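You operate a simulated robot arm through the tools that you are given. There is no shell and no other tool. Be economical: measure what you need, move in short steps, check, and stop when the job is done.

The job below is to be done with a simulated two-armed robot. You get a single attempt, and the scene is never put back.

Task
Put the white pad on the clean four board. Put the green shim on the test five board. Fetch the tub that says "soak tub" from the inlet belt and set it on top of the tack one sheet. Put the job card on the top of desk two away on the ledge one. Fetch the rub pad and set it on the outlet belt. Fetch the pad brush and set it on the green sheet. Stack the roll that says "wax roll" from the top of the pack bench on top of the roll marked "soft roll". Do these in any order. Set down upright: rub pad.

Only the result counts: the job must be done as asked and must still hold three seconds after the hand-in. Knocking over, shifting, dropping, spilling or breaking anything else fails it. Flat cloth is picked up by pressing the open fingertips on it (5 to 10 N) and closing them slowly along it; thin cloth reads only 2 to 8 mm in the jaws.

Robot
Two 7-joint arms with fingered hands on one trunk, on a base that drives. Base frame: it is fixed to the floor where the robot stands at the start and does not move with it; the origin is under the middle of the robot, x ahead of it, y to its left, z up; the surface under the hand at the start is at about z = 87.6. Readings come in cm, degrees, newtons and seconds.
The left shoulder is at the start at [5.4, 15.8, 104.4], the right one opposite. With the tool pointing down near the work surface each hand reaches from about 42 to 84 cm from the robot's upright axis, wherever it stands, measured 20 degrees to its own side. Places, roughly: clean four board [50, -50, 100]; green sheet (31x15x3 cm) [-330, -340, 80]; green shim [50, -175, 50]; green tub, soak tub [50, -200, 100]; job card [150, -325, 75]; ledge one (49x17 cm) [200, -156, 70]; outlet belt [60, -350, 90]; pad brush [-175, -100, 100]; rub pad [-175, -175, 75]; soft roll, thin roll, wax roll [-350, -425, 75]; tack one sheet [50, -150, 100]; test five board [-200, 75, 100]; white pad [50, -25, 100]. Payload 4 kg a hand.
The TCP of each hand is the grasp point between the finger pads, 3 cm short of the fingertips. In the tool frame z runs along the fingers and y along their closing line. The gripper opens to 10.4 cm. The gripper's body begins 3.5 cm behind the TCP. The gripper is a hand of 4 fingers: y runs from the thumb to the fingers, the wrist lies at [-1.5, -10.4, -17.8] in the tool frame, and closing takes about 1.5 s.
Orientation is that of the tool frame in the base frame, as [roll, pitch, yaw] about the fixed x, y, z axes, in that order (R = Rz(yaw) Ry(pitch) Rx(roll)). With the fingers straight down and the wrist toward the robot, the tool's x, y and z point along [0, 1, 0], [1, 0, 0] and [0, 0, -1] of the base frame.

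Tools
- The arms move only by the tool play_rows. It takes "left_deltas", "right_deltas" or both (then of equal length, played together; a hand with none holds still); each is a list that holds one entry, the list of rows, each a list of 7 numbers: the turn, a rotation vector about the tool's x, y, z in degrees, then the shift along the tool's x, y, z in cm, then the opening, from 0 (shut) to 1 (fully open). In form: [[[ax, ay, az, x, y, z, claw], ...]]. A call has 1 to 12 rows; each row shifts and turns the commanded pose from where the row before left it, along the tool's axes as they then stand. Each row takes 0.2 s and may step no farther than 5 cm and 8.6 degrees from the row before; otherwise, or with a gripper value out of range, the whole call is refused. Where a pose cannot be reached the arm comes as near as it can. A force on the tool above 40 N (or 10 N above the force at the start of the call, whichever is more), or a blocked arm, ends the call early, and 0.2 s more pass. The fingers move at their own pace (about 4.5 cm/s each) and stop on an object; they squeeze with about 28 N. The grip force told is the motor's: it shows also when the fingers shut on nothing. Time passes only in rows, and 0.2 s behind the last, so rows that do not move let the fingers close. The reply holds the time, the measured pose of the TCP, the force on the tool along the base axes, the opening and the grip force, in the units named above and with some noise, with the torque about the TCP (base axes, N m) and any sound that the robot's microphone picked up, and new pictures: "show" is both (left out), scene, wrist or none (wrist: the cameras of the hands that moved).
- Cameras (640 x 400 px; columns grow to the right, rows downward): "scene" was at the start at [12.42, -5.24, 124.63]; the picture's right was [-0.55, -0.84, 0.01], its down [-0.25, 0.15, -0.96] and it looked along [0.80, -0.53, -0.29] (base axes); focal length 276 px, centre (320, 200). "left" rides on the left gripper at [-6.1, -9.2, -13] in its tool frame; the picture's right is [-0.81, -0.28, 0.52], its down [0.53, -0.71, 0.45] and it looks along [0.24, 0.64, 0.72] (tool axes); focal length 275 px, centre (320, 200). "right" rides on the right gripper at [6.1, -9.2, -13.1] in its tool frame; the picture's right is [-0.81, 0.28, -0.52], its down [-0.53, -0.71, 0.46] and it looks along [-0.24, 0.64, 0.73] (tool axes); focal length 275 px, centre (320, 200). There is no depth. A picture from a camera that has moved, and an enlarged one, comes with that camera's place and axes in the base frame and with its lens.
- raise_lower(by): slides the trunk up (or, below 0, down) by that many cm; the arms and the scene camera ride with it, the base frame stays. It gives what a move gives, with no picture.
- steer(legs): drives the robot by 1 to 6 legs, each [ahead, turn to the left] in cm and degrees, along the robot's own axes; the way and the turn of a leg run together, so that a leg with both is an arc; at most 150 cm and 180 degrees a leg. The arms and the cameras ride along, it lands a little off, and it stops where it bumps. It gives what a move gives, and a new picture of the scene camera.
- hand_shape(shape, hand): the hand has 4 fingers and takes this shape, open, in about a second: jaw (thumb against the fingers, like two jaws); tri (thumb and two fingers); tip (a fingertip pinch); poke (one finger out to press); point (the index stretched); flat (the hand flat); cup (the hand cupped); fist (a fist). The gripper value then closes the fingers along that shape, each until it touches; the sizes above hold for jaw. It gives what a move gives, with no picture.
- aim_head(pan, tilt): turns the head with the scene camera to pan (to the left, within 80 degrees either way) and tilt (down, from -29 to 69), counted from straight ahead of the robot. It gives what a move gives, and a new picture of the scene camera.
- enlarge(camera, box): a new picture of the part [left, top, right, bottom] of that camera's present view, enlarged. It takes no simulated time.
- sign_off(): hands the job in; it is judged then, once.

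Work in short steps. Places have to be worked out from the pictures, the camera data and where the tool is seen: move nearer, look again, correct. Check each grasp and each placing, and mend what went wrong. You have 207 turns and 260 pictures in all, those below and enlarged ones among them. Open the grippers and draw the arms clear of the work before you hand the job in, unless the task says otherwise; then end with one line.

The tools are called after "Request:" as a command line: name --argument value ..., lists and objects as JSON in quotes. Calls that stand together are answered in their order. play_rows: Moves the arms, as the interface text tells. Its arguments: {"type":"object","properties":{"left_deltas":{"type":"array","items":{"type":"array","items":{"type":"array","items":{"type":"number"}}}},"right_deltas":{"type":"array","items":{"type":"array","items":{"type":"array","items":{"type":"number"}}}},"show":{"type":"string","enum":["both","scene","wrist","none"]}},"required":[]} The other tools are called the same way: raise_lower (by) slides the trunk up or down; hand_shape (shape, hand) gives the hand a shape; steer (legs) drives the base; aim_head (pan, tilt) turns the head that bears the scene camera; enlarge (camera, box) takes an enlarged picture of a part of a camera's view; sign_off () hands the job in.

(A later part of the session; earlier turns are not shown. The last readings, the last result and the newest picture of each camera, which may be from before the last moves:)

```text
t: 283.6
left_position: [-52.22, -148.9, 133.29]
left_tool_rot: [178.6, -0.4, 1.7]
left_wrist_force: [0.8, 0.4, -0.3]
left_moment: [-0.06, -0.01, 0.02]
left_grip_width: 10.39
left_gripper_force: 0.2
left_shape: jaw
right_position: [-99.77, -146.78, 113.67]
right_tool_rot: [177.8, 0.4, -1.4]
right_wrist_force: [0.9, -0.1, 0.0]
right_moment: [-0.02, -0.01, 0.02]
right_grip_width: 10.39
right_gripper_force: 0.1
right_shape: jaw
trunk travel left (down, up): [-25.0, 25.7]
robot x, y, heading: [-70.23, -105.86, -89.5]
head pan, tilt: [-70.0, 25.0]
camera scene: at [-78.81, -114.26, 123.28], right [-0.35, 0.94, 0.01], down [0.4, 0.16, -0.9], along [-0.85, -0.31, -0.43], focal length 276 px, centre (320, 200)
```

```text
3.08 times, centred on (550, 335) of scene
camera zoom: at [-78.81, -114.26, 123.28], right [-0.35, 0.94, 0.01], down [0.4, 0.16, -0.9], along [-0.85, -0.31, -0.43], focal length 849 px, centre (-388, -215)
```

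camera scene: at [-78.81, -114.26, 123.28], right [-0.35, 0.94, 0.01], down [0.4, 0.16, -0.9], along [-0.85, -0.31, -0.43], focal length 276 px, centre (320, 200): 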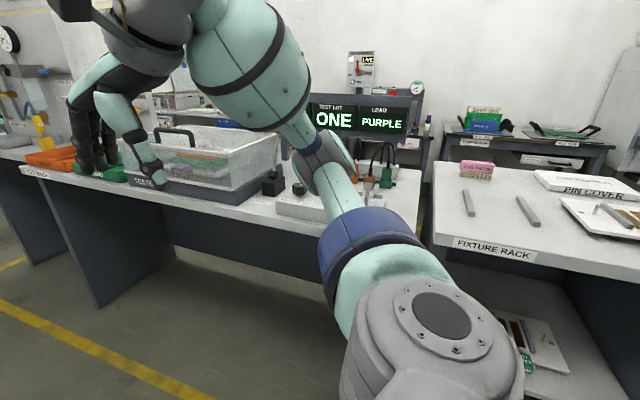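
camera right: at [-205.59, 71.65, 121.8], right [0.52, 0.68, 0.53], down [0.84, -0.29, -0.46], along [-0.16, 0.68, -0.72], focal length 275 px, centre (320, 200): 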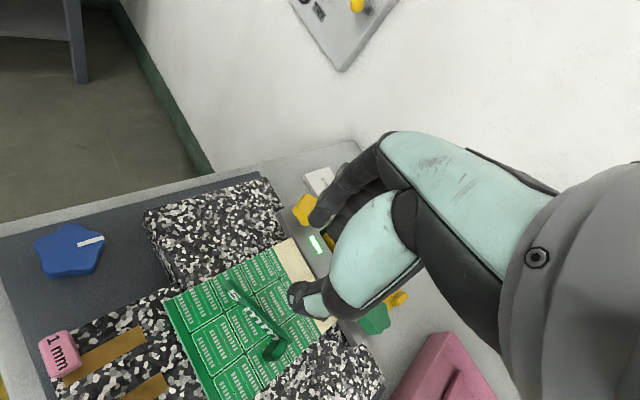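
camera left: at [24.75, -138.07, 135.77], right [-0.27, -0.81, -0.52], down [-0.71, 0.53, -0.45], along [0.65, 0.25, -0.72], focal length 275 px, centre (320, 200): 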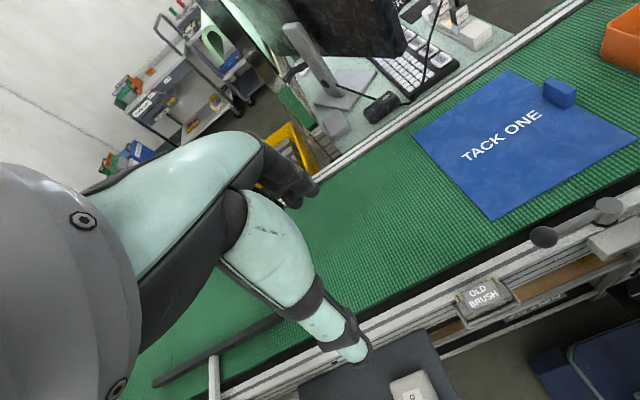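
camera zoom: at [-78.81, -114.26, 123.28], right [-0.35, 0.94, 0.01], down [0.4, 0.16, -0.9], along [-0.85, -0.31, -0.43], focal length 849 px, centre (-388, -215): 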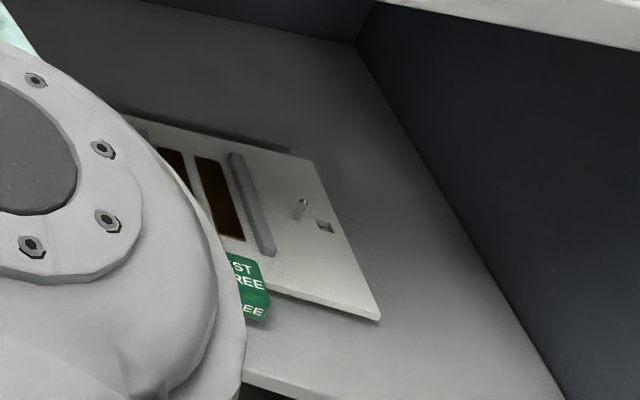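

The pad brush is on the fixture rack at about [-186, -94]. It's best reached from the rack's north side. Next I look for the rub pad further down the aisle.

Request:
steer --legs '[[75, 0]]'

Request:
aim_head --pan -80 --tilt 20

```text
t: 287.9
left_position: [-51.92, -224.0, 133.21]
left_tool_rot: [178.6, -0.5, 1.6]
left_wrist_force: [0.6, -0.3, 0.0]
left_moment: [0.01, 0.01, -0.02]
left_grip_width: 10.39
left_gripper_force: 0.0
left_shape: jaw
right_position: [-99.64, -221.86, 113.55]
right_tool_rot: [177.9, 0.4, -1.6]
right_wrist_force: [0.3, 1.1, 0.2]
right_moment: [-0.02, 0.01, -0.02]
right_grip_width: 10.4
right_gripper_force: 0.1
right_shape: jaw
trunk travel left (down, up): [-25.0, 25.7]
robot x, y, heading: [-69.67, -181.81, -89.8]
head pan, tilt: [-70.0, 25.0]
camera scene: at [-78.42, -189.36, 123.27], right [-0.35, 0.94, 0.01], down [0.4, 0.16, -0.9], along [-0.85, -0.31, -0.43], focal length 276 px, centre (320, 200)
```

scene: 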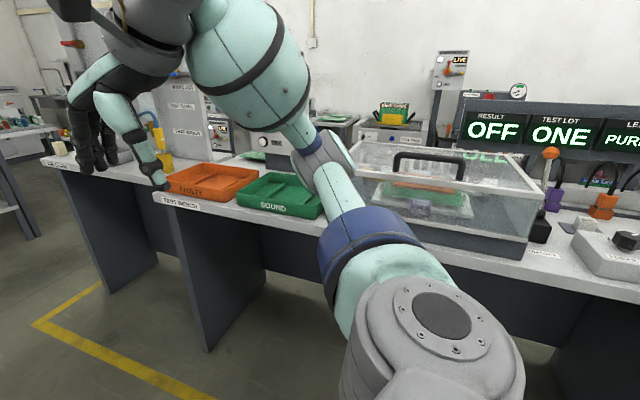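

```text
t: 288.6
left_position: [-52.09, -222.33, 133.88]
left_tool_rot: [177.3, 0.1, 1.3]
left_wrist_force: [-0.4, -0.4, -0.4]
left_moment: [0.0, -0.03, -0.02]
left_grip_width: 10.39
left_gripper_force: 0.1
left_shape: jaw
right_position: [-99.63, -220.55, 114.15]
right_tool_rot: [177.0, 0.3, -1.6]
right_wrist_force: [0.1, -0.4, -0.2]
right_moment: [-0.01, -0.03, 0.0]
right_grip_width: 10.37
right_gripper_force: 0.0
right_shape: jaw
trunk travel left (down, up): [-25.0, 25.7]
robot x, y, heading: [-69.91, -181.63, -89.6]
head pan, tilt: [-80.0, 20.0]
camera scene: at [-78.94, -187.78, 124.1], right [-0.18, 0.98, 0.01], down [0.34, 0.07, -0.94], along [-0.92, -0.16, -0.34], focal length 276 px, centre (320, 200)
```

scene: 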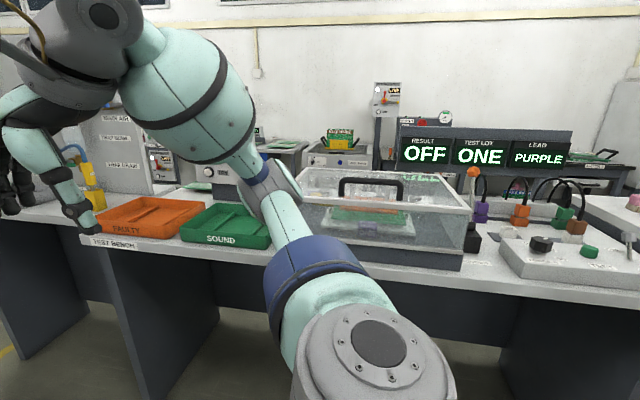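

Request:
enlarge --camera "scene" --box '[290, 130, 640, 280]'

Request:
enlarge --camera "scene" --box '[80, 120, 340, 260]'

```text
1.83 times, centred on (465, 205) of scene
camera zoom: at [-78.94, -187.78, 124.1], right [-0.18, 0.98, 0.01], down [0.34, 0.07, -0.94], along [-0.92, -0.16, -0.34], focal length 505 px, centre (55, 191)
```

zoom: 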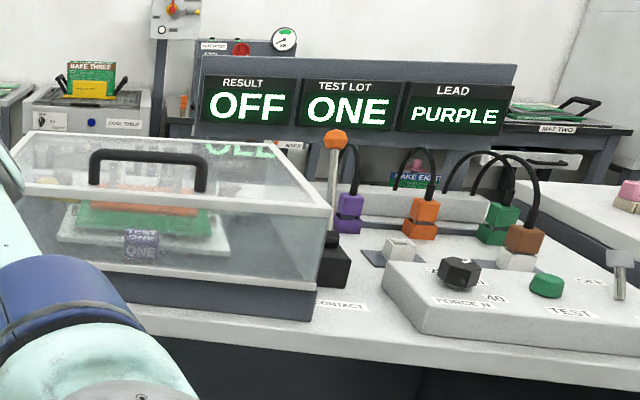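

```text
2.46 times, centred on (210, 190) of scene
camera zoom: at [-78.94, -187.78, 124.1], right [-0.18, 0.98, 0.01], down [0.34, 0.07, -0.94], along [-0.92, -0.16, -0.34], focal length 679 px, centre (591, 225)
```

zoom: 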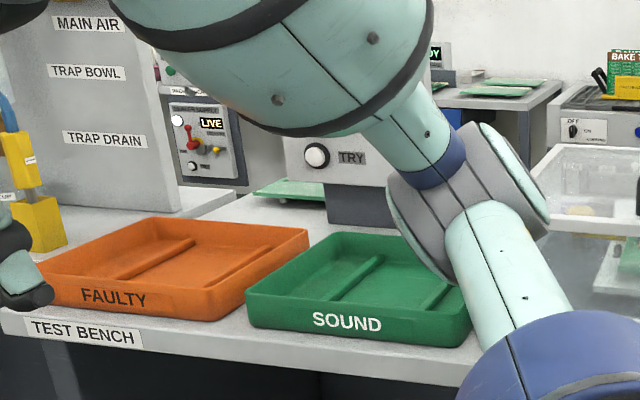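

I don't see the rub pad; it may be behind the glass box or the display. I raise the trunk for a higher view.

Request:
raise_lower --by 25

Request:
aim_head --pan -78 --tilt 32

Request:
enlarge --camera "scene" --box '[300, 60, 640, 280]'

```text
t: 291.2
left_position: [-52.14, -222.41, 158.94]
left_tool_rot: [177.4, 0.1, 1.2]
left_wrist_force: [0.4, 0.9, 0.1]
left_moment: [0.06, -0.01, -0.03]
left_grip_width: 10.37
left_gripper_force: 0.0
left_shape: jaw
right_position: [-99.52, -220.51, 139.1]
right_tool_rot: [177.0, 0.2, -1.7]
right_wrist_force: [0.3, 0.5, 0.5]
right_moment: [0.04, 0.03, 0.01]
right_grip_width: 10.39
right_gripper_force: 0.1
right_shape: jaw
trunk travel left (down, up): [-50.0, 0.7]
robot x, y, heading: [-69.85, -181.85, -89.3]
head pan, tilt: [-80.0, 20.0]
```

```text
t: 291.9
left_position: [-52.14, -222.53, 158.73]
left_tool_rot: [177.4, 0.1, 1.2]
left_wrist_force: [-1.2, -0.3, -0.7]
left_moment: [0.05, 0.03, 0.02]
left_grip_width: 10.41
left_gripper_force: 0.0
left_shape: jaw
right_position: [-99.62, -220.67, 139.02]
right_tool_rot: [176.9, 0.3, -1.6]
right_wrist_force: [0.2, 0.1, 0.1]
right_moment: [-0.03, 0.03, -0.01]
right_grip_width: 10.39
right_gripper_force: 0.1
right_shape: jaw
trunk travel left (down, up): [-50.0, 0.7]
robot x, y, heading: [-69.7, -181.5, -90.0]
head pan, tilt: [-78.0, 32.0]
camera scene: at [-78.53, -188.37, 147.13], right [-0.21, 0.98, 0.01], down [0.52, 0.12, -0.85], along [-0.83, -0.17, -0.53], focal length 276 px, centre (320, 200)
```

scene: 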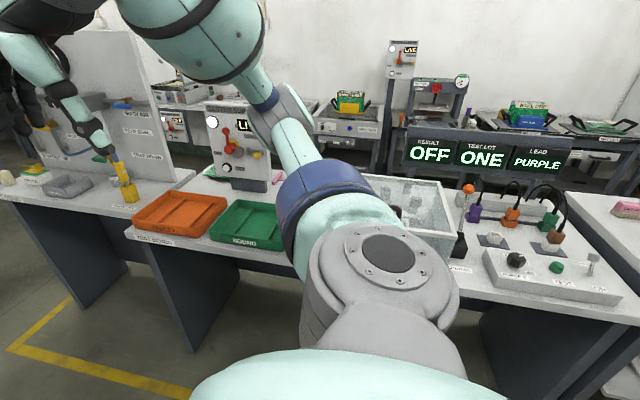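

```text
1.82 times, centred on (470, 170) of scene
camera zoom: at [-78.53, -188.37, 147.13], right [-0.21, 0.98, 0.01], down [0.52, 0.12, -0.85], along [-0.83, -0.17, -0.53], focal length 502 px, centre (47, 254)
```

zoom: 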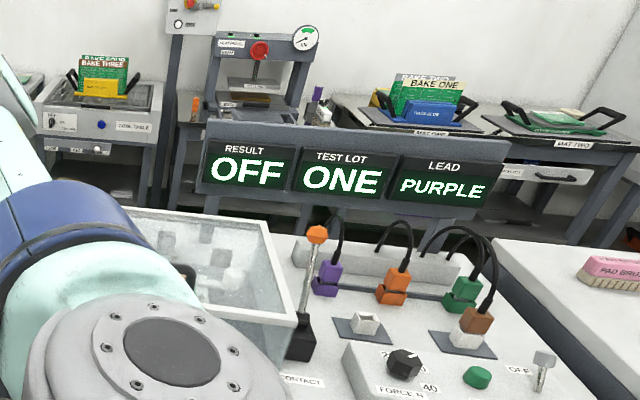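

The bench top is at z≈82 and the expected spot is around the glass box. I reverse a bit for an unobstructed view into and behind it.

Request:
steer --legs '[[-45, 0]]'

Request:
aim_head --pan -52 --tilt 32

Request:
enlarge --camera "scene" --box '[180, 120, 500, 320]'

```text
t: 294.8
left_position: [-52.33, -177.67, 158.78]
left_tool_rot: [177.4, 0.0, 1.5]
left_wrist_force: [-0.6, -1.0, -0.4]
left_moment: [-0.01, -0.03, -0.02]
left_grip_width: 10.38
left_gripper_force: 0.1
left_shape: jaw
right_position: [-99.7, -175.89, 138.95]
right_tool_rot: [177.1, 0.3, -1.2]
right_wrist_force: [0.3, -0.6, -0.8]
right_moment: [0.02, 0.01, 0.0]
right_grip_width: 10.39
right_gripper_force: 0.1
right_shape: jaw
trunk travel left (down, up): [-50.0, 0.7]
robot x, y, heading: [-70.17, -136.27, -89.6]
head pan, tilt: [-78.0, 32.0]
camera scene: at [-78.83, -143.62, 147.11], right [-0.22, 0.98, 0.01], down [0.52, 0.13, -0.85], along [-0.83, -0.18, -0.53], focal length 276 px, centre (320, 200)
```

scene: 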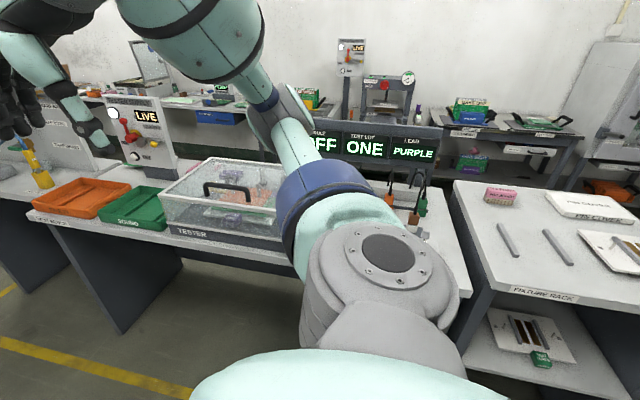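

```text
t: 295.6
left_position: [-52.7, -175.51, 159.63]
left_tool_rot: [175.9, 0.8, 0.8]
left_wrist_force: [-0.4, 1.0, 0.2]
left_moment: [-0.03, 0.03, 0.0]
left_grip_width: 10.43
left_gripper_force: 0.1
left_shape: jaw
right_position: [-99.46, -173.91, 139.6]
right_tool_rot: [175.8, -0.2, -0.8]
right_wrist_force: [0.2, -0.4, 1.0]
right_moment: [0.0, 0.0, -0.01]
right_grip_width: 10.39
right_gripper_force: 0.1
right_shape: jaw
trunk travel left (down, up): [-50.0, 0.7]
robot x, y, heading: [-69.99, -135.89, -89.5]
head pan, tilt: [-52.0, 32.0]
camera scene: at [-77.1, -146.82, 147.09], right [-0.62, 0.78, 0.01], down [0.41, 0.34, -0.84], along [-0.66, -0.52, -0.54], focal length 276 px, centre (320, 200)
```

scene: 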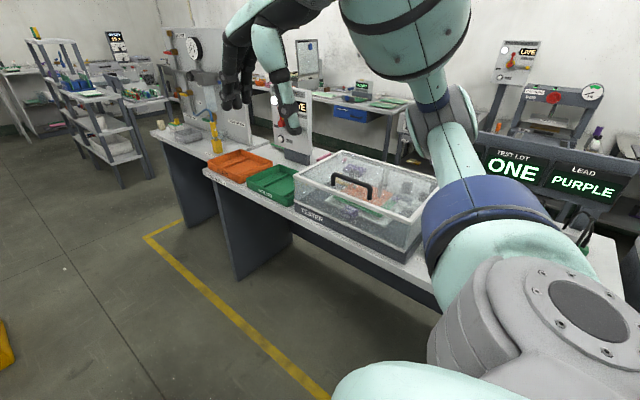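

```text
2.00 times, centred on (340, 220) of scene
camera zoom: at [-77.1, -146.82, 147.09], right [-0.62, 0.78, 0.01], down [0.41, 0.34, -0.84], along [-0.66, -0.52, -0.54], focal length 552 px, centre (280, 160)
```

zoom: 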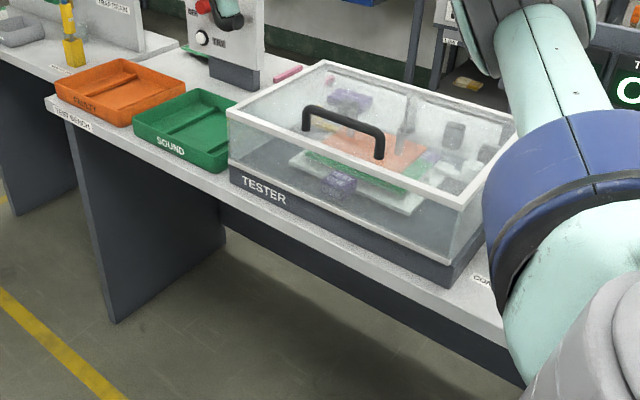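

Not resolved from here. The fixture rack's north side gives both the pad brush and another view, so I lower the trunk back and go there.

Request:
raise_lower --by -25

Request:
play_rows --right_deltas '[[[4, 0, 0, 0, 2, -2, 1], [0, 0, 0, 1, 2, 0, 1], [0, 0, 0, 1, 1, 0, 1], [0, 0, 0, 0, 0, 0, 1]]]' --left_deltas '[[[4, 0, 0, 0, 2, 0, 1], [0, 0, 0, 0, 2, 0, 1], [0, 0, 0, 0, 2, 0, 1], [0, 0, 0, 0, 0, 0, 1]]]' --show "none"

Request:
steer --legs '[[-119, 0], [0, -90], [93, 0], [0, 90]]'

Request:
aim_head --pan -10 --tilt 25

```text
t: 298.2
left_position: [-52.61, -175.82, 134.44]
left_tool_rot: [176.0, 0.7, 0.9]
left_wrist_force: [0.2, 0.3, 1.0]
left_moment: [-0.01, -0.02, -0.03]
left_grip_width: 10.36
left_gripper_force: 0.0
left_shape: jaw
right_position: [-99.37, -174.11, 114.69]
right_tool_rot: [176.1, -0.1, -0.9]
right_wrist_force: [0.1, 0.0, -0.1]
right_moment: [0.05, 0.03, 0.0]
right_grip_width: 10.43
right_gripper_force: 0.1
right_shape: jaw
trunk travel left (down, up): [-25.0, 25.7]
robot x, y, heading: [-69.9, -136.16, -89.2]
head pan, tilt: [-52.0, 32.0]
```

```text
t: 299.2
left_position: [-52.22, -181.38, 134.53]
left_tool_rot: [-179.5, 0.0, 1.4]
left_wrist_force: [0.2, -0.6, -0.5]
left_moment: [-0.03, 0.01, -0.01]
left_grip_width: 10.39
left_gripper_force: 0.1
left_shape: jaw
right_position: [-97.8, -178.89, 116.7]
right_tool_rot: [-179.7, 0.4, -1.3]
right_wrist_force: [-0.8, 0.5, 0.8]
right_moment: [-0.02, 0.01, -0.02]
right_grip_width: 10.41
right_gripper_force: 0.1
right_shape: jaw
trunk travel left (down, up): [-25.0, 25.7]
robot x, y, heading: [-70.42, -136.64, -89.6]
head pan, tilt: [-52.0, 32.0]
```

```text
t: 316.0
left_position: [-203.01, -40.72, 135.77]
left_tool_rot: [178.6, 0.6, -80.6]
left_wrist_force: [-0.4, -0.5, -0.3]
left_moment: [0.03, 0.0, -0.01]
left_grip_width: 10.4
left_gripper_force: 0.0
left_shape: jaw
right_position: [-207.39, 4.49, 117.78]
right_tool_rot: [178.7, 0.2, -82.7]
right_wrist_force: [-0.4, -0.6, -0.1]
right_moment: [0.02, -0.01, -0.04]
right_grip_width: 10.4
right_gripper_force: 0.1
right_shape: jaw
trunk travel left (down, up): [-25.0, 25.7]
robot x, y, heading: [-164.01, -16.73, -171.2]
head pan, tilt: [-52.0, 32.0]
stopped in leg 4: the robot was blocked; the commanded pose is now the measured one
camera scene: at [-175.24, -11.82, 122.13], right [0.68, 0.73, 0.01], down [0.4, -0.36, -0.84], along [-0.61, 0.58, -0.54], focal length 276 px, centre (320, 200)
```

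scene: 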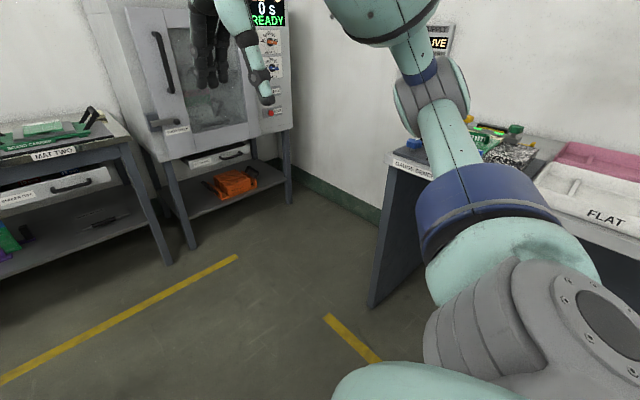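

```text
t: 317.1
left_position: [-203.04, -40.76, 135.79]
left_tool_rot: [178.8, 0.4, -80.6]
left_wrist_force: [-0.7, -1.5, -1.0]
left_moment: [0.02, -0.04, -0.01]
left_grip_width: 10.4
left_gripper_force: 0.1
left_shape: jaw
right_position: [-207.38, 4.7, 117.59]
right_tool_rot: [178.9, 0.2, -82.9]
right_wrist_force: [-0.1, 0.6, 0.5]
right_moment: [-0.02, -0.02, 0.01]
right_grip_width: 10.4
right_gripper_force: 0.0
right_shape: jaw
trunk travel left (down, up): [-25.0, 25.7]
robot x, y, heading: [-163.93, -17.12, -171.2]
head pan, tilt: [-10.0, 25.0]
camera scene: at [-177.88, -17.67, 123.19], right [0.02, 1.0, 0.0], down [0.43, -0.01, -0.9], along [-0.9, 0.02, -0.43], focal length 276 px, centre (320, 200)
```

scene: 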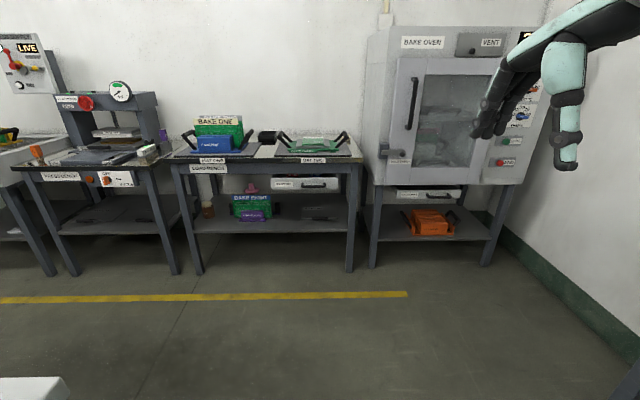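

The rack's corner is at [-200, -51]; there's a wide aisle on its west side (x -202 to -300), from which the brush is only 15 cm in. I go around to there.

Request:
steer --legs '[[0, -10], [86, 0], [0, 90]]'

Request:
aim_head --pan 40 --tilt 28

```text
t: 327.2
left_position: [-233.46, -57.17, 135.65]
left_tool_rot: [179.2, 0.0, -0.1]
left_wrist_force: [0.0, 0.6, -0.1]
left_moment: [0.03, 0.01, -0.02]
left_grip_width: 10.38
left_gripper_force: 0.1
left_shape: jaw
right_position: [-279.1, -53.89, 117.4]
right_tool_rot: [179.0, 0.4, -3.1]
right_wrist_force: [0.7, -0.6, 0.3]
right_moment: [0.0, -0.01, 0.01]
right_grip_width: 10.39
right_gripper_force: 0.1
right_shape: jaw
trunk travel left (down, up): [-25.0, 25.7]
robot x, y, heading: [-251.64, -15.03, -90.9]
head pan, tilt: [-10.0, 25.0]
camera scene: at [-253.15, -28.68, 123.2], right [-0.98, 0.19, 0.0], down [0.08, 0.43, -0.9], along [-0.17, -0.88, -0.43], focal length 276 px, centre (320, 200)
```

scene: 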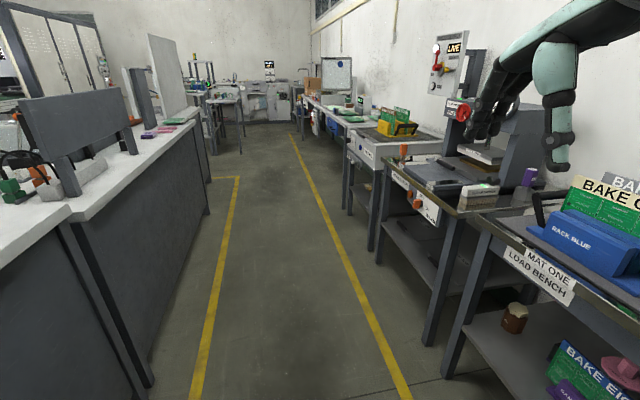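

```text
t: 328.4
left_position: [-233.33, -55.67, 136.11]
left_tool_rot: [178.5, 0.0, -0.1]
left_wrist_force: [-0.4, -0.3, 0.1]
left_moment: [0.0, 0.02, 0.02]
left_grip_width: 10.38
left_gripper_force: 0.0
left_shape: jaw
right_position: [-279.15, -52.51, 117.91]
right_tool_rot: [178.4, 0.5, -2.9]
right_wrist_force: [0.1, 0.0, -0.7]
right_moment: [0.03, 0.0, 0.0]
right_grip_width: 10.41
right_gripper_force: 0.0
right_shape: jaw
trunk travel left (down, up): [-25.0, 25.7]
robot x, y, heading: [-251.47, -14.49, -91.0]
head pan, tilt: [40.0, 28.0]
camera scene: at [-245.63, -26.81, 122.73], right [-0.78, -0.63, -0.01], down [-0.29, 0.38, -0.88], along [0.55, -0.68, -0.48], focal length 276 px, centre (320, 200)
```

scene: 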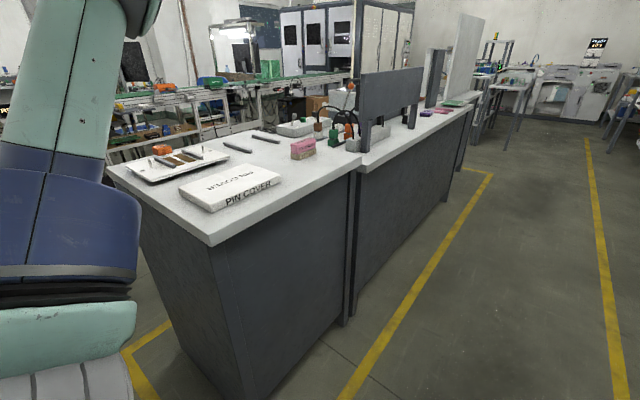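

Request:
enlarge --camera "scene" --box '[270, 80, 480, 190]'

```text
3.05 times, centred on (375, 135) of scene
camera zoom: at [-245.63, -26.81, 122.73], right [-0.78, -0.63, -0.01], down [-0.29, 0.38, -0.88], along [0.55, -0.68, -0.48], focal length 841 px, centre (152, 398)
```

zoom: 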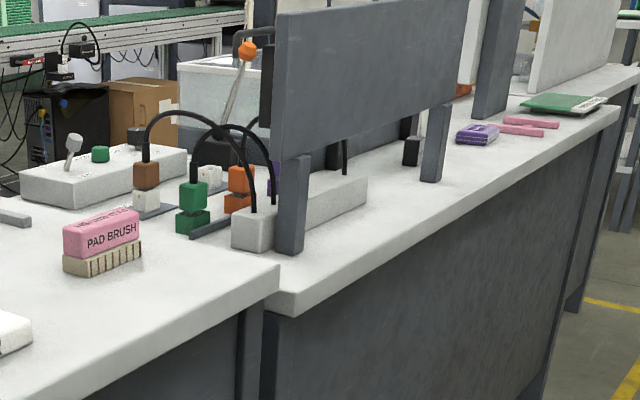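

The brush is clear. I drive down this aisle beside it and face the rack.

Request:
steer --legs '[[0, 7], [58, 0], [0, 84]]'

Request:
aim_head --pan -25 --tilt 35

```text
t: 336.7
left_position: [-205.0, -53.92, 136.2]
left_tool_rot: [178.4, 0.0, 91.1]
left_wrist_force: [0.1, -0.2, 0.1]
left_moment: [-0.03, 0.01, -0.03]
left_grip_width: 10.4
left_gripper_force: 0.0
left_shape: jaw
right_position: [-207.15, -99.77, 117.91]
right_tool_rot: [178.2, 0.3, 88.3]
right_wrist_force: [-0.7, 0.5, 0.4]
right_moment: [-0.01, 0.03, -0.02]
right_grip_width: 10.41
right_gripper_force: 0.1
right_shape: jaw
trunk travel left (down, up): [-25.0, 25.7]
robot x, y, heading: [-245.29, -73.48, 0.1]
head pan, tilt: [40.0, 28.0]
camera scene: at [-233.74, -67.88, 122.74], right [0.64, -0.76, -0.01], down [-0.37, -0.3, -0.88], along [0.67, 0.57, -0.48], focal length 276 px, centre (320, 200)
```

scene: 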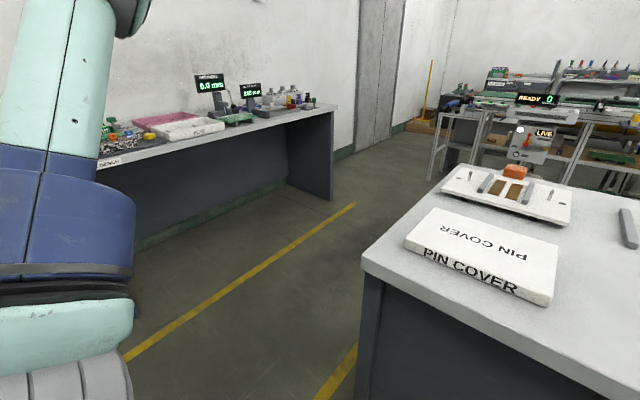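

```text
t: 338.0
left_position: [-206.77, -54.0, 136.61]
left_tool_rot: [177.7, 0.0, 91.2]
left_wrist_force: [-0.2, -0.9, 0.4]
left_moment: [-0.01, -0.05, -0.01]
left_grip_width: 10.38
left_gripper_force: 0.0
left_shape: jaw
right_position: [-208.69, -99.81, 118.46]
right_tool_rot: [177.6, 0.3, 88.1]
right_wrist_force: [-0.2, -0.1, 0.5]
right_moment: [0.01, -0.02, 0.01]
right_grip_width: 10.37
right_gripper_force: 0.0
right_shape: jaw
trunk travel left (down, up): [-25.0, 25.7]
robot x, y, heading: [-245.5, -73.45, 0.1]
head pan, tilt: [-25.0, 35.0]
camera scene: at [-232.79, -77.47, 121.64], right [-0.42, -0.91, 0.01], down [-0.53, 0.24, -0.81], along [0.74, -0.34, -0.58], focal length 276 px, centre (320, 200)
```

scene: 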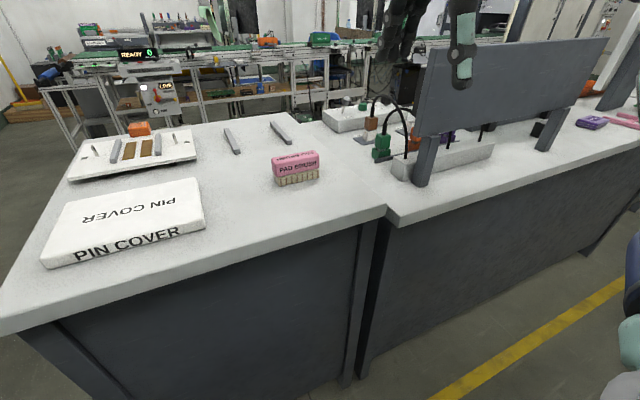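

The brush is at about [-180, -95.5], its long axis along y, with its top near z 95. I bring the right hand above it.

Request:
play_rows --right_deltas '[[[2.4, 0, -2, 0.6, 3.9, 1.4, 1], [0, 0, 0, 0.6, 3.9, 1.4, 1], [0, 0, 0, 0.6, 3.9, 1.4, 1], [0, 0, 0, 0.6, 3.9, 1.4, 1], [0, 0, 0, 0.6, 3.9, 1.4, 1], [0, 0, 0, 0.6, 3.9, 1.4, 1], [0, 0, 0, 0.6, 3.9, 1.4, 1], [0, 0, 0, 0, 0, 0, 1]]]' --show "wrist"

```text
t: 339.8
left_position: [-206.78, -53.94, 136.7]
left_tool_rot: [177.6, 0.0, 91.1]
left_wrist_force: [-0.1, -0.4, 0.5]
left_moment: [0.0, 0.01, -0.04]
left_grip_width: 10.38
left_gripper_force: 0.1
left_shape: jaw
right_position: [-181.26, -95.58, 108.85]
right_tool_rot: [179.9, 0.5, 90.2]
right_wrist_force: [0.0, -0.9, 0.7]
right_moment: [-0.01, -0.01, 0.0]
right_grip_width: 10.4
right_gripper_force: 0.0
right_shape: jaw
trunk travel left (down, up): [-25.0, 25.7]
robot x, y, heading: [-245.37, -73.76, 0.0]
head pan, tilt: [-25.0, 35.0]
camera right: at [-190.48, -89.51, 121.9], right [0.28, -0.8, 0.52], down [-0.71, -0.54, -0.45], along [0.65, -0.25, -0.72], focal length 275 px, centre (320, 200)
```

right: 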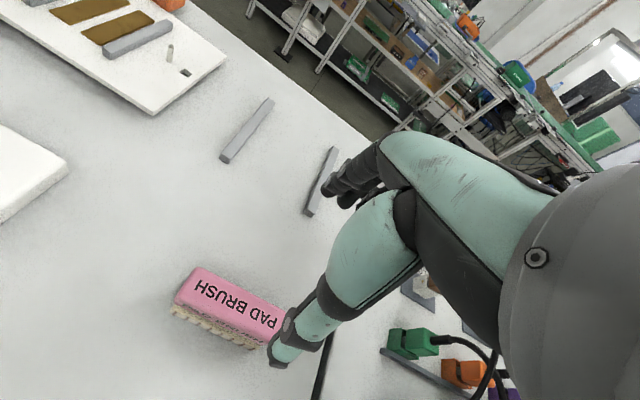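

The brush centre is [-182.9, -94.9]. I correct and descend around it, then close.

Request:
play_rows --right_deltas '[[[0, 0, 0, 0.7, -1.7, 3, 0.8], [0, 0, 0, 0, 0, 4.5, 0.8], [0, 0, 0, 0, 0, 4.5, 0.8], [0, 0, 0, 0, 0, 2.5, 0.8], [0, 0, 0, 0, 0, 1.7, 0.8], [0, 0, 0, 0, 0, 0, 0.8], [0, 0, 0, 0, 0, 0, 0], [0, 0, 0, 0, 0, 0, 0], [0, 0, 0, 0, 0, 0, 0], [0, 0, 0, 0, 0, 0, 0], [0, 0, 0, 0, 0, 0, 0], [0, 0, 0, 0, 0, 0, 0]]]' --show "wrist"

```text
t: 342.4
left_position: [-207.16, -53.86, 136.86]
left_tool_rot: [177.5, 0.1, 91.1]
left_wrist_force: [-0.5, -0.6, -0.1]
left_moment: [0.02, 0.0, -0.01]
left_grip_width: 10.39
left_gripper_force: 0.1
left_shape: jaw
right_position: [-183.08, -94.93, 93.15]
right_tool_rot: [179.6, 0.5, 90.2]
right_wrist_force: [-4.6, 0.9, 31.6]
right_moment: [0.14, 0.79, 0.05]
right_grip_width: 4.03
right_gripper_force: 27.9
right_shape: jaw
trunk travel left (down, up): [-25.0, 25.7]
robot x, y, heading: [-245.33, -73.74, 0.3]
head pan, tilt: [-25.0, 35.0]
camera right: at [-192.47, -88.74, 106.0], right [0.27, -0.81, 0.53], down [-0.71, -0.54, -0.46], along [0.65, -0.25, -0.72], focal length 275 px, centre (320, 200)
```

right: 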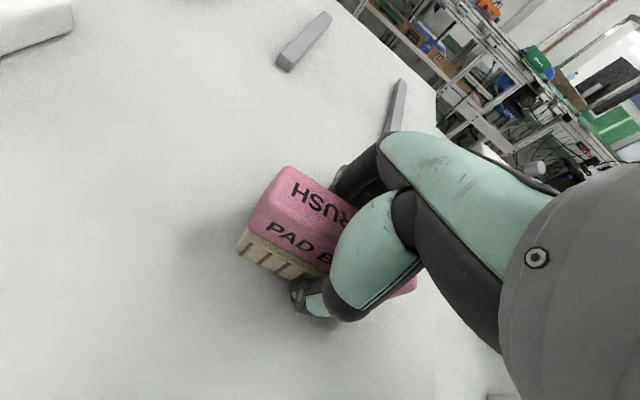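

Gripped (4.0 cm). I lift it.

Request:
play_rows --right_deltas '[[[0, 0, 0, 0, 0, -2, 0], [0, 0, 0, 0, 0, -4, 0], [0, 0, 0, 0, 0, -5, 0], [0, 0, 0, 0, -4, -5, 0], [0, 0, 0, 0, -4.5, -2, 0], [0, 0, 0, 0, -4.5, 0, 0], [0, 0, 0, 0, -4.5, 0, 0], [0, 0, 0, 0, 0, 0, 0]]]' --show "wrist"

```text
refused: row 4 steps farther than a row can; nothing moved
```

Request:
play_rows --right_deltas '[[[0, 0, 0, 0, 0, -2, 0], [0, 0, 0, 0, 0, -4, 0], [0, 0, 0, 0, 0, -5, 0], [0, 0, 0, 0, -3, -4, 0], [0, 0, 0, 0, -4.5, -2, 0], [0, 0, 0, 0, -4.5, 0, 0], [0, 0, 0, 0, -4.5, 0, 0], [0, 0, 0, 0, 0, 0, 0]]]' --show "wrist"

```text
t: 344.2
left_position: [-206.49, -53.87, 136.68]
left_tool_rot: [177.8, 0.0, 91.3]
left_wrist_force: [1.1, 0.5, 0.0]
left_moment: [-0.02, 0.03, -0.01]
left_grip_width: 10.37
left_gripper_force: 0.0
left_shape: jaw
right_position: [-199.24, -94.93, 109.53]
right_tool_rot: [180.0, 0.5, 90.2]
right_wrist_force: [0.8, 0.1, -0.5]
right_moment: [0.03, 0.01, -0.02]
right_grip_width: 3.82
right_gripper_force: 28.1
right_shape: jaw
trunk travel left (down, up): [-25.0, 25.7]
robot x, y, heading: [-245.42, -73.91, -0.1]
head pan, tilt: [-25.0, 35.0]
camera right: at [-208.53, -88.71, 122.56], right [0.28, -0.81, 0.52], down [-0.71, -0.54, -0.45], along [0.65, -0.25, -0.72], focal length 275 px, centre (320, 200)
```

right: 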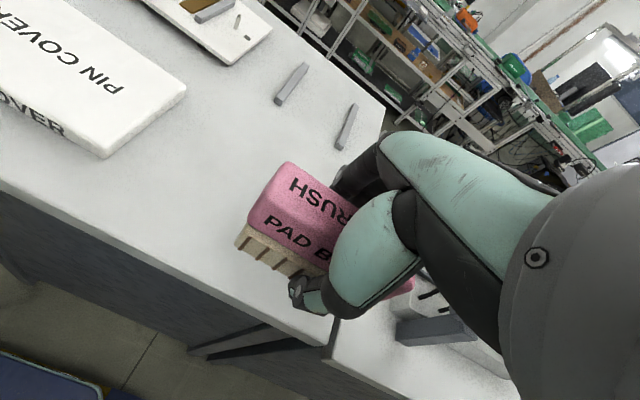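

The brush is held. I drive south along this aisle and look at the test bench's back side for the rub pad.

Request:
steer --legs '[[-4, 0], [0, -90], [100, 0]]'

Request:
aim_head --pan 55 --tilt 25

```text
t: 354.7
left_position: [-229.14, -212.96, 136.69]
left_tool_rot: [177.8, 0.0, 1.2]
left_wrist_force: [-0.9, 0.7, -0.3]
left_moment: [0.01, 0.01, -0.01]
left_grip_width: 10.41
left_gripper_force: 0.0
left_shape: jaw
right_position: [-270.01, -220.32, 109.63]
right_tool_rot: [-180.0, 0.6, 0.3]
right_wrist_force: [0.2, -0.9, -0.8]
right_moment: [0.0, 0.01, -0.01]
right_grip_width: 3.81
right_gripper_force: 27.8
right_shape: jaw
trunk travel left (down, up): [-25.0, 25.7]
robot x, y, heading: [-248.94, -174.62, -90.0]
head pan, tilt: [-25.0, 35.0]
camera scene: at [-252.68, -186.99, 121.63], right [-0.91, 0.42, 0.01], down [0.24, 0.53, -0.81], along [-0.35, -0.74, -0.58], focal length 276 px, centre (320, 200)
```

scene: 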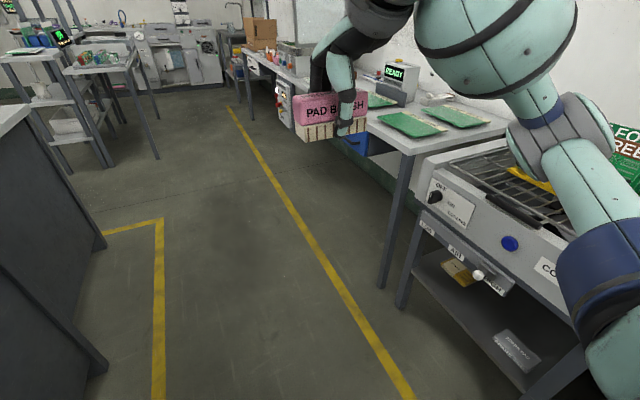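

```text
t: 356.2
left_position: [-229.07, -211.3, 137.19]
left_tool_rot: [177.1, 0.1, 1.2]
left_wrist_force: [0.8, -0.5, -1.3]
left_moment: [-0.01, -0.02, 0.01]
left_grip_width: 10.38
left_gripper_force: 0.0
left_shape: jaw
right_position: [-270.16, -218.93, 110.04]
right_tool_rot: [179.3, 0.5, 0.2]
right_wrist_force: [-0.3, -0.5, -1.1]
right_moment: [0.01, 0.0, 0.0]
right_grip_width: 3.79
right_gripper_force: 28.1
right_shape: jaw
trunk travel left (down, up): [-25.0, 25.7]
robot x, y, heading: [-249.11, -174.39, -90.0]
head pan, tilt: [55.0, 25.0]
camera scene: at [-241.42, -184.34, 123.24], right [-0.57, -0.82, -0.01], down [-0.35, 0.25, -0.9], along [0.74, -0.51, -0.43], focal length 276 px, centre (320, 200)
```

scene: 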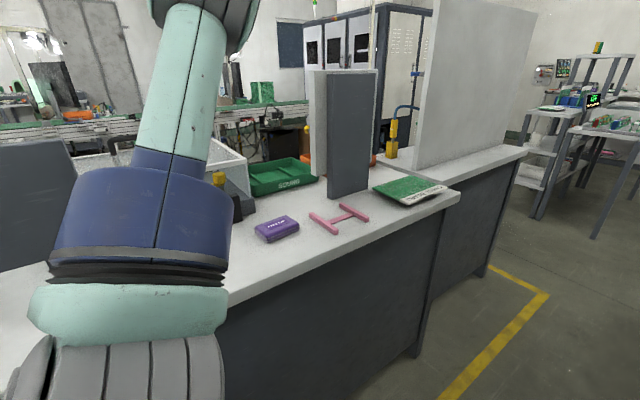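

Request:
enlarge --camera "scene" --box '[230, 160, 470, 280]'

Request:
aim_head --pan 80 --tilt 22

```text
2.67 times, centred on (350, 220) of scene
camera zoom: at [-241.42, -184.34, 123.24], right [-0.57, -0.82, -0.01], down [-0.35, 0.25, -0.9], along [0.74, -0.51, -0.43], focal length 736 px, centre (240, 147)
```

zoom: 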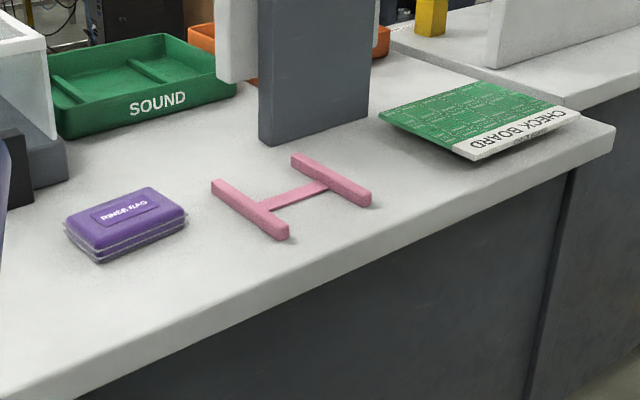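

```text
t: 357.1
left_position: [-229.06, -211.19, 137.15]
left_tool_rot: [177.0, -0.1, 1.2]
left_wrist_force: [-0.2, -0.6, -0.5]
left_moment: [-0.02, 0.0, 0.03]
left_grip_width: 10.42
left_gripper_force: 0.0
left_shape: jaw
right_position: [-270.19, -219.07, 109.96]
right_tool_rot: [179.1, 0.4, 0.4]
right_wrist_force: [0.4, -1.0, -0.7]
right_moment: [0.02, 0.01, -0.04]
right_grip_width: 3.8
right_gripper_force: 28.0
right_shape: jaw
trunk travel left (down, up): [-25.0, 25.7]
robot x, y, heading: [-248.82, -174.3, -90.2]
head pan, tilt: [80.0, 22.0]
camera scene: at [-239.83, -180.64, 123.78], right [-0.17, -0.98, -0.01], down [-0.37, 0.08, -0.93], along [0.91, -0.16, -0.38], focal length 276 px, centre (320, 200)
```

scene: 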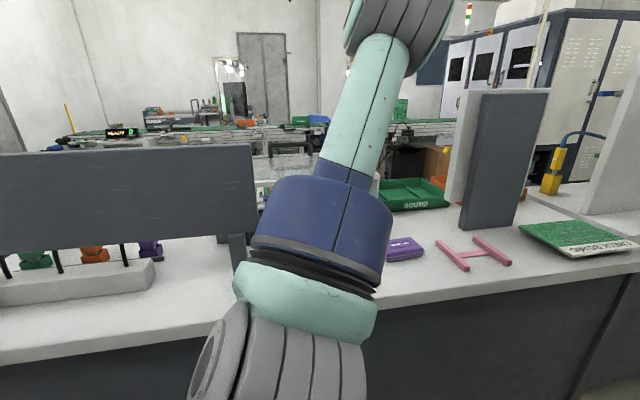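

The purple one is a RINSE pad, so not that. The expected spot is hidden behind my own left arm; I back up a bit and look again.

Request:
steer --legs '[[-45, 0]]'

Request:
aim_head --pan 50 --tilt 28

Request:
enlarge --camera "scene" --box '[200, 100, 520, 300]'

```text
t: 360.0
left_position: [-229.29, -165.83, 137.01]
left_tool_rot: [176.9, 0.0, 1.4]
left_wrist_force: [0.0, 0.1, -0.4]
left_moment: [-0.03, 0.0, 0.01]
left_grip_width: 10.38
left_gripper_force: 0.0
left_shape: jaw
right_position: [-270.06, -173.63, 110.14]
right_tool_rot: [179.2, 0.5, 0.4]
right_wrist_force: [0.0, -0.4, -1.6]
right_moment: [0.0, 0.0, 0.03]
right_grip_width: 3.78
right_gripper_force: 27.7
right_shape: jaw
trunk travel left (down, up): [-25.0, 25.7]
robot x, y, heading: [-248.85, -129.17, -89.8]
head pan, tilt: [80.0, 22.0]
camera scene: at [-239.94, -135.25, 123.78], right [-0.17, -0.99, -0.01], down [-0.37, 0.08, -0.93], along [0.91, -0.15, -0.38], focal length 276 px, centre (320, 200)
```

scene: 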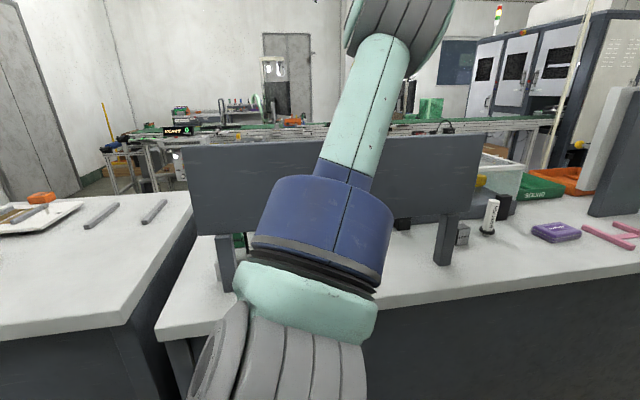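

```text
t: 360.9
left_position: [-229.35, -164.32, 137.58]
left_tool_rot: [176.0, 0.4, 1.0]
left_wrist_force: [0.0, 0.6, -0.4]
left_moment: [0.02, -0.02, 0.01]
left_grip_width: 10.37
left_gripper_force: 0.1
left_shape: jaw
right_position: [-269.92, -172.58, 110.62]
right_tool_rot: [178.1, 0.1, 0.8]
right_wrist_force: [0.4, -0.4, -1.0]
right_moment: [0.01, -0.04, -0.04]
right_grip_width: 3.77
right_gripper_force: 27.7
right_shape: jaw
trunk travel left (down, up): [-25.0, 25.7]
robot x, y, heading: [-248.9, -128.94, -89.5]
head pan, tilt: [50.0, 28.0]
camera scene: at [-242.07, -139.55, 122.76], right [-0.64, -0.77, -0.01], down [-0.36, 0.31, -0.88], along [0.68, -0.56, -0.48], focal length 276 px, centre (320, 200)
```

scene: 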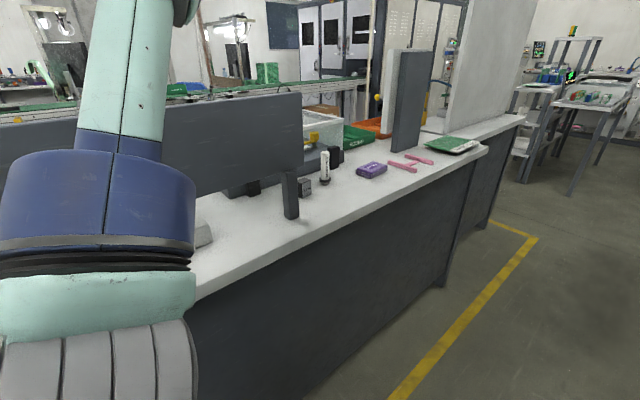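

```text
2.00 times, centred on (360, 200) of scene
camera zoom: at [-242.07, -139.55, 122.76], right [-0.64, -0.77, -0.01], down [-0.36, 0.31, -0.88], along [0.68, -0.56, -0.48], focal length 552 px, centre (240, 200)
```

zoom: 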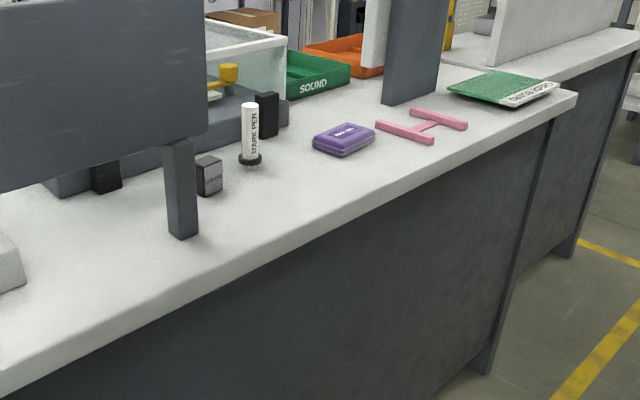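

A small grey block next to the display post, near [-188, -178], has a label. I zoom on it.

Request:
enlarge --camera "scene" --box '[275, 150, 345, 220]'

```text
5.71 times, centred on (310, 185) of scene
camera zoom: at [-242.07, -139.55, 122.76], right [-0.64, -0.77, -0.01], down [-0.36, 0.31, -0.88], along [0.68, -0.56, -0.48], focal length 1577 px, centre (377, 286)
```

zoom: 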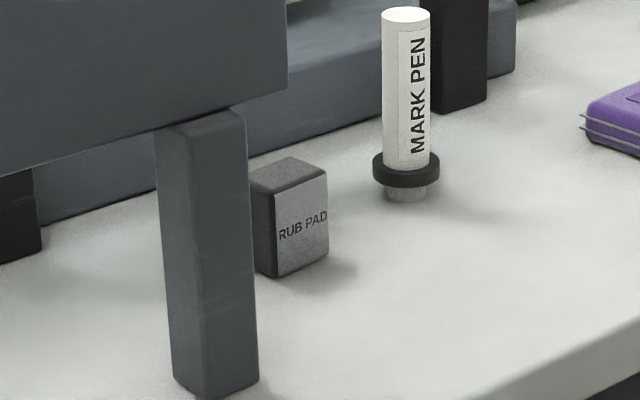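

It reads RUB PAD: a small block standing upright at about [-189, -178], between the display post and a mark pen. I'll take it with the left hand from the south-west. First I tuck the right hand with the brush and straighten the left.

Request:
play_rows --right_deltas '[[[1.5, 0, 0, -2, -2, -2, 0], [0, 0, 0, -2, -2, -1, 0], [0, 0, 0, -2, -1, 0, 0], [0, 0, 0, 0, 0, 0, 0]]]' --left_deltas '[[[4, 0, 0, 0, 3, 2, 1], [0, 0, 0, 0, 3, 2, 1], [0, 0, 0, 0, 3, 2, 1], [0, 0, 0, 0, 3, 2, 1]]]' --show "none"

Request:
steer --legs '[[0, 4], [86, 0], [0, 101]]'

Request:
aim_head --pan 20 --tilt 28

```text
t: 361.9
left_position: [-228.71, -176.65, 129.46]
left_tool_rot: [-179.5, 0.0, 1.5]
left_wrist_force: [-0.8, -0.5, 0.0]
left_moment: [0.04, 0.0, 0.0]
left_grip_width: 10.39
left_gripper_force: 0.2
left_shape: jaw
right_position: [-276.2, -167.52, 113.5]
right_tool_rot: [-179.8, 0.6, 0.6]
right_wrist_force: [0.5, -0.5, -0.3]
right_moment: [0.02, 0.02, 0.02]
right_grip_width: 3.78
right_gripper_force: 27.9
right_shape: jaw
trunk travel left (down, up): [-25.0, 25.7]
robot x, y, heading: [-248.83, -128.46, -89.7]
head pan, tilt: [50.0, 28.0]
```

```text
t: 372.3
left_position: [-202.61, -183.06, 129.63]
left_tool_rot: [-179.8, 0.0, 106.5]
left_wrist_force: [0.0, -0.2, -0.3]
left_moment: [0.04, 0.01, -0.02]
left_grip_width: 10.4
left_gripper_force: 0.0
left_shape: jaw
right_position: [-199.14, -231.07, 113.61]
right_tool_rot: [-179.9, 0.6, 105.5]
right_wrist_force: [1.0, -0.9, -1.0]
right_moment: [0.01, -0.03, -0.03]
right_grip_width: 3.75
right_gripper_force: 28.0
right_shape: jaw
trunk travel left (down, up): [-25.0, 25.7]
robot x, y, heading: [-243.02, -216.3, 15.2]
head pan, tilt: [50.0, 28.0]
camera scene: at [-234.62, -206.76, 122.76], right [0.91, -0.42, -0.01], down [-0.21, -0.43, -0.88], along [0.36, 0.8, -0.48], focal length 276 px, centre (320, 200)
```

scene: 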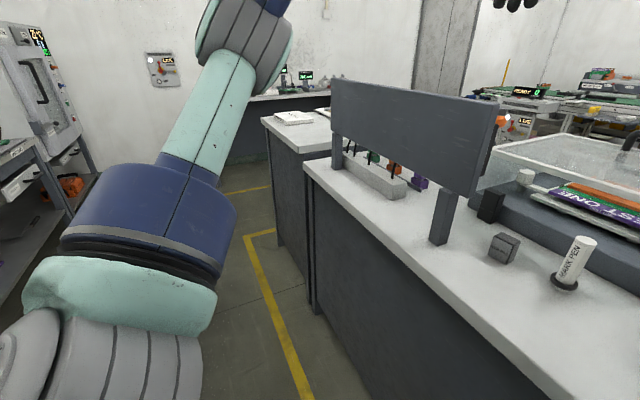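

```text
t: 373.2
left_position: [-204.21, -183.51, 130.25]
left_tool_rot: [179.7, -0.1, 106.6]
left_wrist_force: [1.0, -0.9, 0.3]
left_moment: [0.01, -0.02, 0.02]
left_grip_width: 10.39
left_gripper_force: 0.1
left_shape: jaw
right_position: [-200.38, -231.66, 114.1]
right_tool_rot: [179.3, 0.6, 105.4]
right_wrist_force: [-0.1, -0.4, -1.4]
right_moment: [0.01, 0.03, 0.0]
right_grip_width: 3.76
right_gripper_force: 27.6
right_shape: jaw
trunk travel left (down, up): [-25.0, 25.7]
robot x, y, heading: [-242.87, -216.31, 15.2]
head pan, tilt: [20.0, 28.0]
camera scene: at [-230.99, -209.85, 122.73], right [0.58, -0.82, -0.01], down [-0.39, -0.27, -0.88], along [0.71, 0.51, -0.48], focal length 276 px, centre (320, 200)
```

scene: 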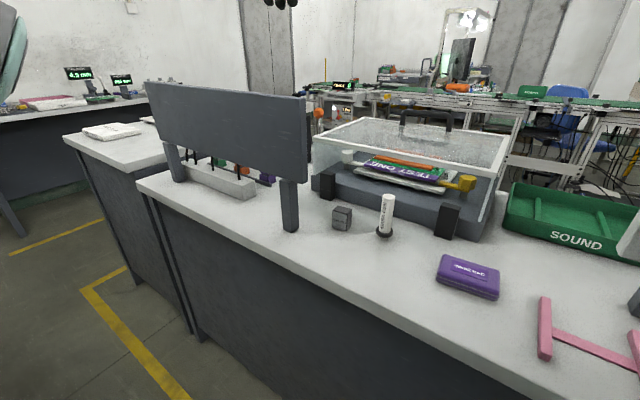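

Triangulated: the rub pad stands at about [-183.8, -182.3], on the bench at z≈85. I bring the left hand above it, turning the yaw to 120° to stay clear of the panel.

Request:
play_rows --left_deltas '[[[0, 0, 0, -0.9, 3.9, 1, 1], [0, 0, 0, -0.9, 3.9, 1, 1], [0, 0, 0, -0.9, 3.9, 1, 1], [0, 0, 0, -0.9, 3.9, 1, 1], [0, 0, 0, -0.9, 3.6, 1, 1], [0, 0, -6.5, 0, 0, 4, 0.8], [0, 0, -6.5, 0, 0, 4, 0.8], [0, 0, 0, 0, 0, 4, 0.8], [0, 0, 0, 0, 0, 3.5, 0.8], [0, 0, 0, 0, 0, 0, 0.8]]]' --show "both"

```text
t: 375.4
left_position: [-184.49, -182.19, 109.87]
left_tool_rot: [179.5, 0.1, 119.5]
left_wrist_force: [0.3, -0.5, 0.1]
left_moment: [0.01, 0.01, 0.01]
left_grip_width: 8.36
left_gripper_force: 0.1
left_shape: jaw
right_position: [-200.36, -231.5, 114.09]
right_tool_rot: [179.4, 0.6, 105.5]
right_wrist_force: [-0.7, -0.2, 0.2]
right_moment: [0.02, -0.02, -0.03]
right_grip_width: 3.74
right_gripper_force: 27.8
right_shape: jaw
trunk travel left (down, up): [-25.0, 25.7]
robot x, y, heading: [-242.68, -216.16, 15.4]
head pan, tilt: [20.0, 28.0]
camera scene: at [-230.99, -209.81, 122.73], right [0.58, -0.82, 0.0], down [-0.39, -0.27, -0.88], along [0.71, 0.51, -0.48], focal length 276 px, centre (320, 200)
camera left: at [-189.55, -192.04, 122.72], right [0.16, -0.84, -0.52], down [-0.88, 0.11, -0.46], along [0.45, 0.53, -0.72], focal length 275 px, centre (320, 200)
```

scene: 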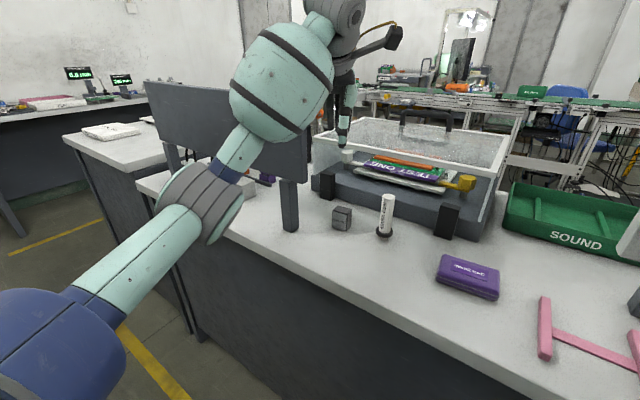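
left: 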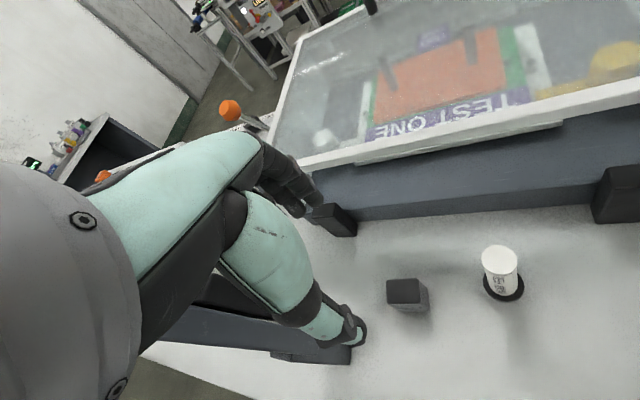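

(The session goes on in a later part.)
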